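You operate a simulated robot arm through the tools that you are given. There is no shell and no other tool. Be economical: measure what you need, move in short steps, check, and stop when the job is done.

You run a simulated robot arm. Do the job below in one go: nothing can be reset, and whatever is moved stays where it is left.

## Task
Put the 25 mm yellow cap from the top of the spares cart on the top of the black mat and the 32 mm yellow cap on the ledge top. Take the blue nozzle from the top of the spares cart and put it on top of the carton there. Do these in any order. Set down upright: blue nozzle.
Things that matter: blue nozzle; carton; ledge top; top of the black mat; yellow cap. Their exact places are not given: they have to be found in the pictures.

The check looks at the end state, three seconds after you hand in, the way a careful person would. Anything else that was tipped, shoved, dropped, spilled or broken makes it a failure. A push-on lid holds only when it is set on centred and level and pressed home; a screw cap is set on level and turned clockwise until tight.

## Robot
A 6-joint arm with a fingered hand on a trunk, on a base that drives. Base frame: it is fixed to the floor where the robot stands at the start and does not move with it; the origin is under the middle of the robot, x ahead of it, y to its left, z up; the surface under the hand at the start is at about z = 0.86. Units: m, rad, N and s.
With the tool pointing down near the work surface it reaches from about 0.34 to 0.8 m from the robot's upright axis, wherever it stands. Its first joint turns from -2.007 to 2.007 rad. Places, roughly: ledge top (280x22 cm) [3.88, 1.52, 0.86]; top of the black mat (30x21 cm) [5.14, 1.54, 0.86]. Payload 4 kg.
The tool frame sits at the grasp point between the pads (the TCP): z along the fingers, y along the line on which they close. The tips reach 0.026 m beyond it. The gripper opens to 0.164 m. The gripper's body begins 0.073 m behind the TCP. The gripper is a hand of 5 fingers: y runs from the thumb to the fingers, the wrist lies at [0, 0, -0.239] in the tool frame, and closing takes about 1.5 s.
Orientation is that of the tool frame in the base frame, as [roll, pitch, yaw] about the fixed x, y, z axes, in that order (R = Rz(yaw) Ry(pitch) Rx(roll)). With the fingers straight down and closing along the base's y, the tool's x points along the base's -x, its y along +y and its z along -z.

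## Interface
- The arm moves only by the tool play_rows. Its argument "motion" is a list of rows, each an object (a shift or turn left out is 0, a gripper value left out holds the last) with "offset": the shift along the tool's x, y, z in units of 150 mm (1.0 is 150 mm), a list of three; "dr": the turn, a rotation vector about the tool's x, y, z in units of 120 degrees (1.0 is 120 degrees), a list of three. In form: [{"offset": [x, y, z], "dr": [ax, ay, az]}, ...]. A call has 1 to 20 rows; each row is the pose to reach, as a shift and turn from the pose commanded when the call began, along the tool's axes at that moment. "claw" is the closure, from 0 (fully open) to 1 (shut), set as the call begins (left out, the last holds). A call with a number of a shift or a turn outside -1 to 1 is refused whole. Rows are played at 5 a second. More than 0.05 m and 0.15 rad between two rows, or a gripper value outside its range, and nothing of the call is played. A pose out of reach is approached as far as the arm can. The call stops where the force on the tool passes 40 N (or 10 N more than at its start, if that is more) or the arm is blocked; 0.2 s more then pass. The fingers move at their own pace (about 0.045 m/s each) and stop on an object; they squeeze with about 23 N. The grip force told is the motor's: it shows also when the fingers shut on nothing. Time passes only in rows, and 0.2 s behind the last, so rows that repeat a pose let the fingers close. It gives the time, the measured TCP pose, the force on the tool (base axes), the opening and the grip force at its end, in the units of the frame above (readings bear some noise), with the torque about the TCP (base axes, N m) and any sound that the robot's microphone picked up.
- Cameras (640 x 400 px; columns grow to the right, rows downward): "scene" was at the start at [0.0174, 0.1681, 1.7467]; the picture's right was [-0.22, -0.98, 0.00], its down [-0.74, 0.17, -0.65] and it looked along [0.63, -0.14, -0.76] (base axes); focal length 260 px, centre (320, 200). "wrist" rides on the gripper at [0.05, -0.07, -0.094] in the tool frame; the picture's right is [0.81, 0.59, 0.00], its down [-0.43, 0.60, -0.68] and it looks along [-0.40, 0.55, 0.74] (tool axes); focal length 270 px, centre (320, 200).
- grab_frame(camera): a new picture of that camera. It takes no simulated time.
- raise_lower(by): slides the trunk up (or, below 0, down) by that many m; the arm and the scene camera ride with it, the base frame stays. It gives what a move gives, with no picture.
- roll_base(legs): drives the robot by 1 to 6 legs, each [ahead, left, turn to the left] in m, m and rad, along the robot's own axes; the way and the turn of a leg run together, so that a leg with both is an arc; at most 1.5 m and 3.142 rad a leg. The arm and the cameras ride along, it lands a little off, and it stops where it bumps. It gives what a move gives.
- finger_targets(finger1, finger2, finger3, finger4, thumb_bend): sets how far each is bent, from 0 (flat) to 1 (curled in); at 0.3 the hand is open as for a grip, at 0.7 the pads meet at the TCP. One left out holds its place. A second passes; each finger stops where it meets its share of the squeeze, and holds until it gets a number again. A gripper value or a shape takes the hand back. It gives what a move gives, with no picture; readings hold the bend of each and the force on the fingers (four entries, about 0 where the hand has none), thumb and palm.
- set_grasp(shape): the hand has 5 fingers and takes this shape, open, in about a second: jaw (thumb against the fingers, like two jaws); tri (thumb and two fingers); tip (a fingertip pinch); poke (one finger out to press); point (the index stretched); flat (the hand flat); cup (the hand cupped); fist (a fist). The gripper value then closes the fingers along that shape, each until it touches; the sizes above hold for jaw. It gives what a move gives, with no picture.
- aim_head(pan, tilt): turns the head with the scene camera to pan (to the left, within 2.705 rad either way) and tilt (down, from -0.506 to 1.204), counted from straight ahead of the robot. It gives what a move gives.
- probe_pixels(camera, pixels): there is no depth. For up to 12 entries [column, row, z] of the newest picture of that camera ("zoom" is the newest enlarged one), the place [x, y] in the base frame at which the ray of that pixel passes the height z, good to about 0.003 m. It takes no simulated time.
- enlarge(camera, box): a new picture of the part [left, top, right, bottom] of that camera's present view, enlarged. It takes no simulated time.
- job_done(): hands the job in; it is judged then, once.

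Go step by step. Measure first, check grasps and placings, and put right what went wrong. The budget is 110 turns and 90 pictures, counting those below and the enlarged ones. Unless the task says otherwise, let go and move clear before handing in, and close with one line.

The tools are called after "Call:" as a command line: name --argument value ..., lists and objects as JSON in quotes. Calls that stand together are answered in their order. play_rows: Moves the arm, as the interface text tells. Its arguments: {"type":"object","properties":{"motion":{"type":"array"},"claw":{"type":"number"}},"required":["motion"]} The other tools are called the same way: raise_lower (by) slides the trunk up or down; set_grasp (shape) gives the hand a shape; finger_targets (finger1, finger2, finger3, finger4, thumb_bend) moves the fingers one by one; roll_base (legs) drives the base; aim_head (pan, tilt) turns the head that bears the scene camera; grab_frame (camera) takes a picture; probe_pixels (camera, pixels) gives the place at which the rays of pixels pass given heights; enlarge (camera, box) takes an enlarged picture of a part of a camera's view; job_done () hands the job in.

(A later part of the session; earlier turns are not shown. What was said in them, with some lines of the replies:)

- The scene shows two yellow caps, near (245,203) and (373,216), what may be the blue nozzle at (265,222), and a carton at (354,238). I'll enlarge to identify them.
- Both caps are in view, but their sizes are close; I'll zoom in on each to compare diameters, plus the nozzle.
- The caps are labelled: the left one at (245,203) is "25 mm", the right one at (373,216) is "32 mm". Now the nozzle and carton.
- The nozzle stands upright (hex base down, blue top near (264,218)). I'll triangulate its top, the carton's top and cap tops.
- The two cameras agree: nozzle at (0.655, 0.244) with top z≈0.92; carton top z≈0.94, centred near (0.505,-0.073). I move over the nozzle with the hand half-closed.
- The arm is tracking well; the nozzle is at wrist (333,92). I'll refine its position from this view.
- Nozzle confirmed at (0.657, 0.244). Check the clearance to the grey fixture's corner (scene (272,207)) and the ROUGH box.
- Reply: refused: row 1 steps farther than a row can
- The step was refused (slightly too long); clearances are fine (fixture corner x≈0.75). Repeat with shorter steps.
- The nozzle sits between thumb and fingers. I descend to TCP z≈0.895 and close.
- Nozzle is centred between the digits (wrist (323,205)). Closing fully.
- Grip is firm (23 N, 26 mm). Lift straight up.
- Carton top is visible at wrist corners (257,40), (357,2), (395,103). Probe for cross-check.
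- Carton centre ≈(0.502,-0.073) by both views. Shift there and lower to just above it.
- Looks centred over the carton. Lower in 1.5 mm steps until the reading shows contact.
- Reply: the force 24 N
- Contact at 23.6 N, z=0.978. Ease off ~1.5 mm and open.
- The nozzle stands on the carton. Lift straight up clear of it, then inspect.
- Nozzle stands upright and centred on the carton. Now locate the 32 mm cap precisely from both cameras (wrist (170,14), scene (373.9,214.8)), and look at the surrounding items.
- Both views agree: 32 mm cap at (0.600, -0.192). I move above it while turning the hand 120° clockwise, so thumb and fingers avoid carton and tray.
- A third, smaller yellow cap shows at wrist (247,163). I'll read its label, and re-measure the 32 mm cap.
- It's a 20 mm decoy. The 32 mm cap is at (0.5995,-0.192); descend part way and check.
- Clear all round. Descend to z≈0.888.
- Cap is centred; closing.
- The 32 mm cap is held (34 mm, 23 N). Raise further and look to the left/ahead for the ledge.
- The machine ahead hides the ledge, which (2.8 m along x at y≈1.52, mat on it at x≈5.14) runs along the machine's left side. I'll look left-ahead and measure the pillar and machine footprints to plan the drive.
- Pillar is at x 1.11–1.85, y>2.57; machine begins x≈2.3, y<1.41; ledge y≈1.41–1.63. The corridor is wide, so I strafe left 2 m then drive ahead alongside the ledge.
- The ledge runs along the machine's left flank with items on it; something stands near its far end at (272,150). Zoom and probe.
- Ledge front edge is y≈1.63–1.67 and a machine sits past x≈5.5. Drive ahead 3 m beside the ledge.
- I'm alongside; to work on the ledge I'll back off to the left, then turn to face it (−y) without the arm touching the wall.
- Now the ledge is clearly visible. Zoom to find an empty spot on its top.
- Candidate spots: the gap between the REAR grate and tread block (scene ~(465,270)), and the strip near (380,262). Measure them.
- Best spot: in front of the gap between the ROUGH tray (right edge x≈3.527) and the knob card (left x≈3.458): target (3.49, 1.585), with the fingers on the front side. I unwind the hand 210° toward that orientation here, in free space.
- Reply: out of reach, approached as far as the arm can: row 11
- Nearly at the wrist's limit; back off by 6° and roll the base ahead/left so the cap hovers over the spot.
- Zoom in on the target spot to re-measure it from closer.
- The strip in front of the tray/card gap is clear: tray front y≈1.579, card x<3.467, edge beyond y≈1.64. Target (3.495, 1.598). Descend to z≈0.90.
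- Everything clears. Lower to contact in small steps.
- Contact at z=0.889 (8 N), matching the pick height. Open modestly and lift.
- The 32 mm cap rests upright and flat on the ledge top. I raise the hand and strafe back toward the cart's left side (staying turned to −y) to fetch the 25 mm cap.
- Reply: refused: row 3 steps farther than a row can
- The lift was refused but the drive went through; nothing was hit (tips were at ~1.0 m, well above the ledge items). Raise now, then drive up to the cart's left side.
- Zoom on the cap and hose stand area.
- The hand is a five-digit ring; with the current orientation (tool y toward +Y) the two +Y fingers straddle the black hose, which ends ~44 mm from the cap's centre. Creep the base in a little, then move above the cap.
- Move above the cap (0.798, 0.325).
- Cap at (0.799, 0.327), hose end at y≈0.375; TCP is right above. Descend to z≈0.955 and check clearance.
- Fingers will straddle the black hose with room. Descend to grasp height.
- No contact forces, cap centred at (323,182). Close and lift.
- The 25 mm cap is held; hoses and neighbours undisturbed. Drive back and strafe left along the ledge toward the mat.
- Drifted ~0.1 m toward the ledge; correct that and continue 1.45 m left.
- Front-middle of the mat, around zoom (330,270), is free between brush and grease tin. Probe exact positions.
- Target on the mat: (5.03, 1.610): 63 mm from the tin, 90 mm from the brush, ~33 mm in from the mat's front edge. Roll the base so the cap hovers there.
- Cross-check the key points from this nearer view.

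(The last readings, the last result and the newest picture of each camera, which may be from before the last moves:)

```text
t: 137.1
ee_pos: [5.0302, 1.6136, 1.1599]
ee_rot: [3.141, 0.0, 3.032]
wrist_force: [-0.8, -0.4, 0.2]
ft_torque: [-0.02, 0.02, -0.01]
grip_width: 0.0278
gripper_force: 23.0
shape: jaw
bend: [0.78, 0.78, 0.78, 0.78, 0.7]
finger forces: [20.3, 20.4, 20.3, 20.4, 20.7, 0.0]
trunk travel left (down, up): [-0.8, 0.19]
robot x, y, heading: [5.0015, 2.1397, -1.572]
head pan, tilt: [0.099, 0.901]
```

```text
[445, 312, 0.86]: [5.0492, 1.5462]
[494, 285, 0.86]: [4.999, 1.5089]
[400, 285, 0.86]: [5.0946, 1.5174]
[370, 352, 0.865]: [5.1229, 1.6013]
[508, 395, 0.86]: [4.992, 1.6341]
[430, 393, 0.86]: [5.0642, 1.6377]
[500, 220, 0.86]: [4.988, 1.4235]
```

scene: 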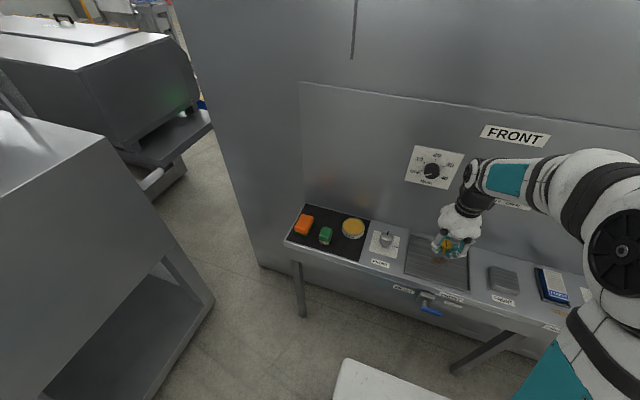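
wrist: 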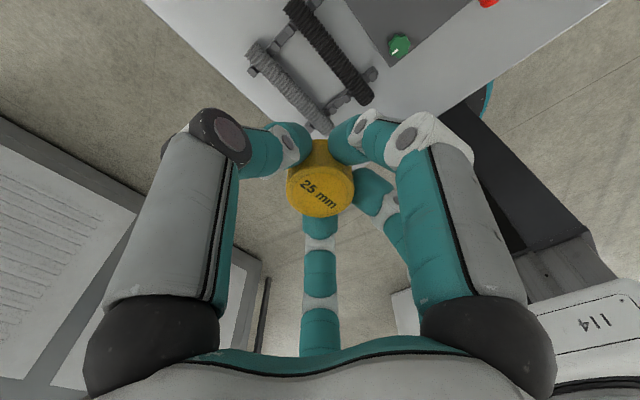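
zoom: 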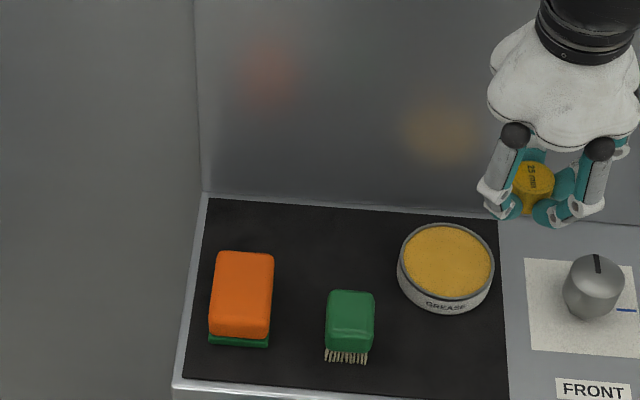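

Consistent. Descend to z≈0.92 over (5.03, 1.611).

Call:
play_rows --motion '[{"offset": [0, -0.017, 0.3]}, {"offset": [0, -0.017, 0.6]}, {"offset": [0, -0.017, 0.85]}, {"offset": [0, -0.017, 1.0]}]'

Call:
play_rows --motion '[{"offset": [0, 0, 0.25]}, {"offset": [0, 0, 0.5]}, {"offset": [0, 0, 0.6]}, {"offset": [0, 0, 0.6]}]'

Call:
enlarge --camera "scene" --box '[280, 180, 440, 280]'

Call:
grab_frame --camera "wrist"

```text
t: 138.1
ee_pos: [5.029, 1.6102, 1.0089]
ee_rot: [3.141, 0.001, 3.031]
wrist_force: [0.3, -0.2, -0.5]
ft_torque: [-0.01, 0.0, 0.03]
grip_width: 0.0275
gripper_force: 22.9
shape: jaw
bend: [0.78, 0.78, 0.78, 0.78, 0.7]
finger forces: [20.3, 20.4, 20.5, 20.2, 20.6, 0.0]
trunk travel left (down, up): [-0.8, 0.19]
robot x, y, heading: [5.0076, 2.1398, -1.568]
head pan, tilt: [0.099, 0.901]
```

```text
t: 139.1
ee_pos: [5.0297, 1.6115, 0.9204]
ee_rot: [3.141, 0.0, 3.032]
wrist_force: [-0.3, 0.3, -0.6]
ft_torque: [0.0, 0.06, 0.0]
grip_width: 0.0277
gripper_force: 23.0
shape: jaw
bend: [0.78, 0.78, 0.78, 0.78, 0.7]
finger forces: [20.2, 20.4, 20.4, 20.3, 20.5, 0.0]
trunk travel left (down, up): [-0.8, 0.19]
robot x, y, heading: [5.0038, 2.1368, -1.574]
head pan, tilt: [0.099, 0.901]
```

```text
4.00 times, centred on (360, 230) of scene
```

zoom: 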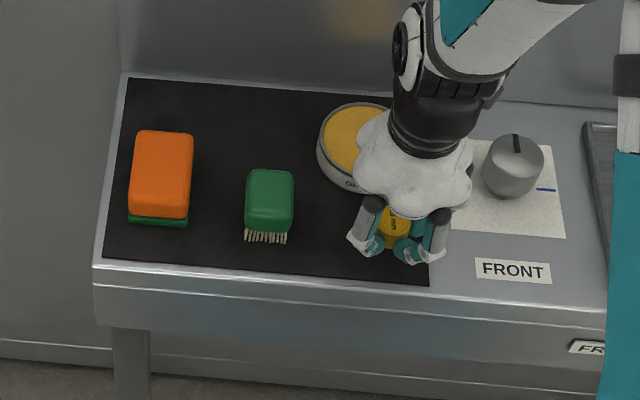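

```text
22 pictures are left
```

wrist: 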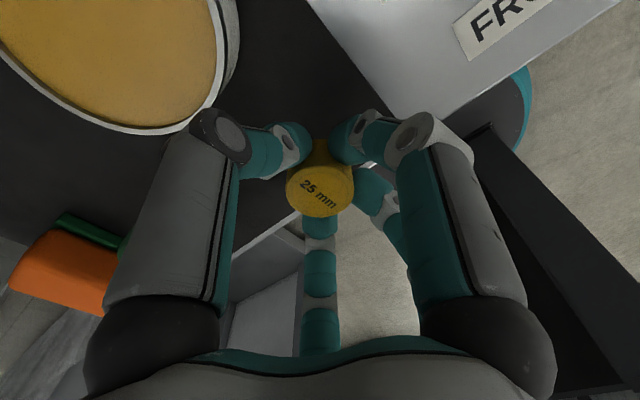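

Clearances hold. Lower to contact.

Call:
play_rows --motion '[{"offset": [0, 0, 0.1]}, {"offset": [0, 0, 0.17]}, {"offset": [0, 0, 0.19]}, {"offset": [0, 0, 0.2]}, {"offset": [0, 0, 0.21]}]'

```text
t: 140.2
ee_pos: [5.029, 1.6102, 0.8904]
ee_rot: [-3.135, -0.001, 3.031]
wrist_force: [-1.6, 1.1, 33.0]
ft_torque: [0.02, 0.0, 0.03]
grip_width: 0.0281
gripper_force: 23.1
shape: jaw
bend: [0.78, 0.78, 0.78, 0.79, 0.7]
finger forces: [24.4, 25.5, 25.5, 24.2, 26.6, 0.1]
trunk travel left (down, up): [-0.8, 0.19]
robot x, y, heading: [5.0026, 2.1383, -1.566]
head pan, tilt: [0.099, 0.901]
```

Firm contact at z=0.890. Ease off, open gently and lift.

Call:
play_rows --motion '[{"offset": [0, 0, -0.012]}, {"offset": [0, 0, -0.012]}]'

Call:
play_rows --motion '[{}, {}, {}, {}, {}]' --claw 0.68

Call:
play_rows --motion '[{"offset": [0, 0, -0.1]}, {"offset": [0, 0, -0.3]}, {"offset": [0, 0, -0.6]}, {"offset": [0, 0, -0.9]}]'

Call:
enlarge --camera "scene" --box '[280, 180, 440, 280]'

```text
t: 140.8
ee_pos: [5.0285, 1.6103, 0.8909]
ee_rot: [-3.139, 0.001, 3.032]
wrist_force: [-0.6, -6.6, 28.9]
ft_torque: [-0.23, 0.01, 0.02]
grip_width: 0.0281
gripper_force: 23.2
shape: jaw
bend: [0.78, 0.78, 0.78, 0.78, 0.7]
finger forces: [25.1, 23.3, 23.4, 24.7, 28.7, 0.1]
trunk travel left (down, up): [-0.8, 0.19]
robot x, y, heading: [5.0029, 2.1363, -1.57]
head pan, tilt: [0.099, 0.901]
```

```text
t: 142.1
ee_pos: [5.0295, 1.6117, 0.888]
ee_rot: [-3.141, 0.001, 3.031]
wrist_force: [0.2, 2.9, 11.3]
ft_torque: [0.02, 0.04, -0.03]
grip_width: 0.0514
gripper_force: 0.1
shape: jaw
bend: [0.48, 0.48, 0.48, 0.48, 0.68]
finger forces: [2.1, 2.8, 2.2, 2.1, 3.1, 0.0]
trunk travel left (down, up): [-0.8, 0.19]
robot x, y, heading: [5.0027, 2.1356, -1.569]
head pan, tilt: [0.099, 0.901]
```

```text
t: 143.1
ee_pos: [5.0294, 1.6128, 1.0232]
ee_rot: [-3.141, 0.0, 3.03]
wrist_force: [-0.3, 0.4, 0.2]
ft_torque: [0.02, -0.01, 0.0]
grip_width: 0.0524
gripper_force: 0.0
shape: jaw
bend: [0.46, 0.46, 0.46, 0.46, 0.7]
finger forces: [0.0, 0.0, 0.0, 0.1, 0.0, 0.1]
trunk travel left (down, up): [-0.8, 0.19]
robot x, y, heading: [5.0035, 2.139, -1.565]
head pan, tilt: [0.099, 0.901]
```

```text
4.00 times, centred on (360, 230) of scene
```

zoom: 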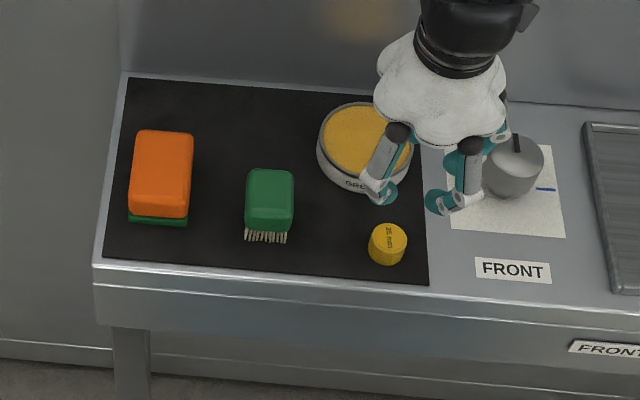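

The 25 mm cap stands upright wholly on the mat, neighbours untouched. Lift, back off, and take a last look along the ledge at the 32 mm cap.

Call:
play_rows --motion '[{"offset": [0, 0, -0.3]}, {"offset": [0, 0, -0.6]}, {"offset": [0, 0, -0.9]}]'

Call:
roll_base --legs '[[-0.3, 0, 0], [0, -0.9, 0]]'

Call:
aim_head --pan -0.3 --tilt 0.7

Call:
grab_frame --camera "scene"

```text
t: 143.8
ee_pos: [5.03, 1.6134, 1.1603]
ee_rot: [-3.141, 0.0, 3.031]
wrist_force: [-1.0, 0.8, 0.2]
ft_torque: [-0.03, -0.01, 0.01]
grip_width: 0.0522
gripper_force: 0.2
shape: jaw
bend: [0.46, 0.46, 0.46, 0.46, 0.7]
finger forces: [0.0, 0.1, 0.0, 0.0, 0.1, 0.0]
trunk travel left (down, up): [-0.8, 0.19]
robot x, y, heading: [5.0053, 2.1359, -1.571]
head pan, tilt: [0.099, 0.901]
```

```text
t: 150.2
ee_pos: [4.1359, 1.919, 1.1589]
ee_rot: [3.141, 0.0, 3.034]
wrist_force: [0.1, -1.2, 0.4]
ft_torque: [-0.01, -0.02, -0.01]
grip_width: 0.0525
gripper_force: 0.1
shape: jaw
bend: [0.46, 0.46, 0.46, 0.46, 0.7]
finger forces: [0.1, 0.1, 0.0, 0.0, 0.1, 0.0]
trunk travel left (down, up): [-0.8, 0.19]
robot x, y, heading: [4.1098, 2.4464, -1.572]
head pan, tilt: [0.099, 0.901]
```

```text
t: 151.1
ee_pos: [4.1374, 1.9184, 1.1585]
ee_rot: [3.141, 0.0, 3.033]
wrist_force: [-0.9, 0.0, -0.6]
ft_torque: [0.01, -0.02, 0.0]
grip_width: 0.0524
gripper_force: 0.2
shape: jaw
bend: [0.46, 0.46, 0.46, 0.46, 0.7]
finger forces: [0.1, 0.0, 0.1, 0.1, 0.0, 0.0]
trunk travel left (down, up): [-0.8, 0.19]
robot x, y, heading: [4.1094, 2.4471, -1.573]
head pan, tilt: [-0.3, 0.7]
```

```text
20 pictures are left
```

scene: 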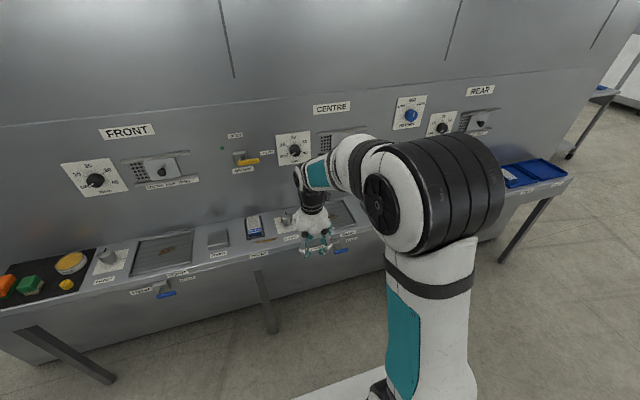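

The arm hides the 32 mm cap; strafe right past it for a final check.

Call:
roll_base --legs '[[0, -1.0, 0]]'

Call:
aim_head --pan 0.3 --tilt 0.7

Call:
enlarge --camera "scene" --box '[160, 150, 480, 350]'

```text
t: 156.3
ee_pos: [3.1414, 1.9157, 1.1589]
ee_rot: [-3.14, -0.001, 3.043]
wrist_force: [0.7, 0.0, -0.1]
ft_torque: [-0.03, -0.01, -0.03]
grip_width: 0.0523
gripper_force: 0.0
shape: jaw
bend: [0.46, 0.46, 0.46, 0.46, 0.7]
finger forces: [0.0, 0.0, 0.1, 0.0, 0.0, 0.1]
trunk travel left (down, up): [-0.8, 0.19]
robot x, y, heading: [3.1115, 2.4424, -1.564]
head pan, tilt: [-0.3, 0.7]
```

```text
t: 157.3
ee_pos: [3.1424, 1.9148, 1.1598]
ee_rot: [3.141, 0.001, 3.043]
wrist_force: [0.2, -0.1, 0.2]
ft_torque: [-0.01, -0.02, -0.03]
grip_width: 0.0523
gripper_force: 0.1
shape: jaw
bend: [0.46, 0.46, 0.46, 0.46, 0.7]
finger forces: [0.0, 0.0, 0.1, 0.0, 0.0, 0.0]
trunk travel left (down, up): [-0.8, 0.19]
robot x, y, heading: [3.1097, 2.4394, -1.563]
head pan, tilt: [0.3, 0.7]
```

```text
2.00 times, centred on (320, 250) of scene
```

zoom: 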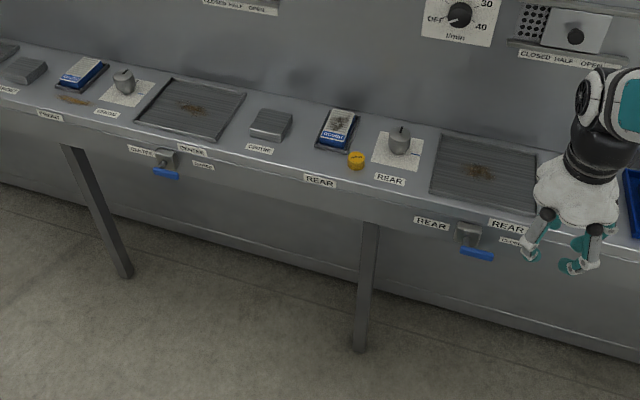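

The 32 mm cap is still upright on the ledge at zoom (356,160), with the tray and knob undisturbed. All three placements are done and the hand is clear, so I'm handing in.

Call:
job_done

```text
The job is handed in.
```

I've handed the job in: the blue nozzle stands upright on the carton, the 32 mm yellow cap is on the ledge top, and the 25 mm yellow cap is on the black mat.
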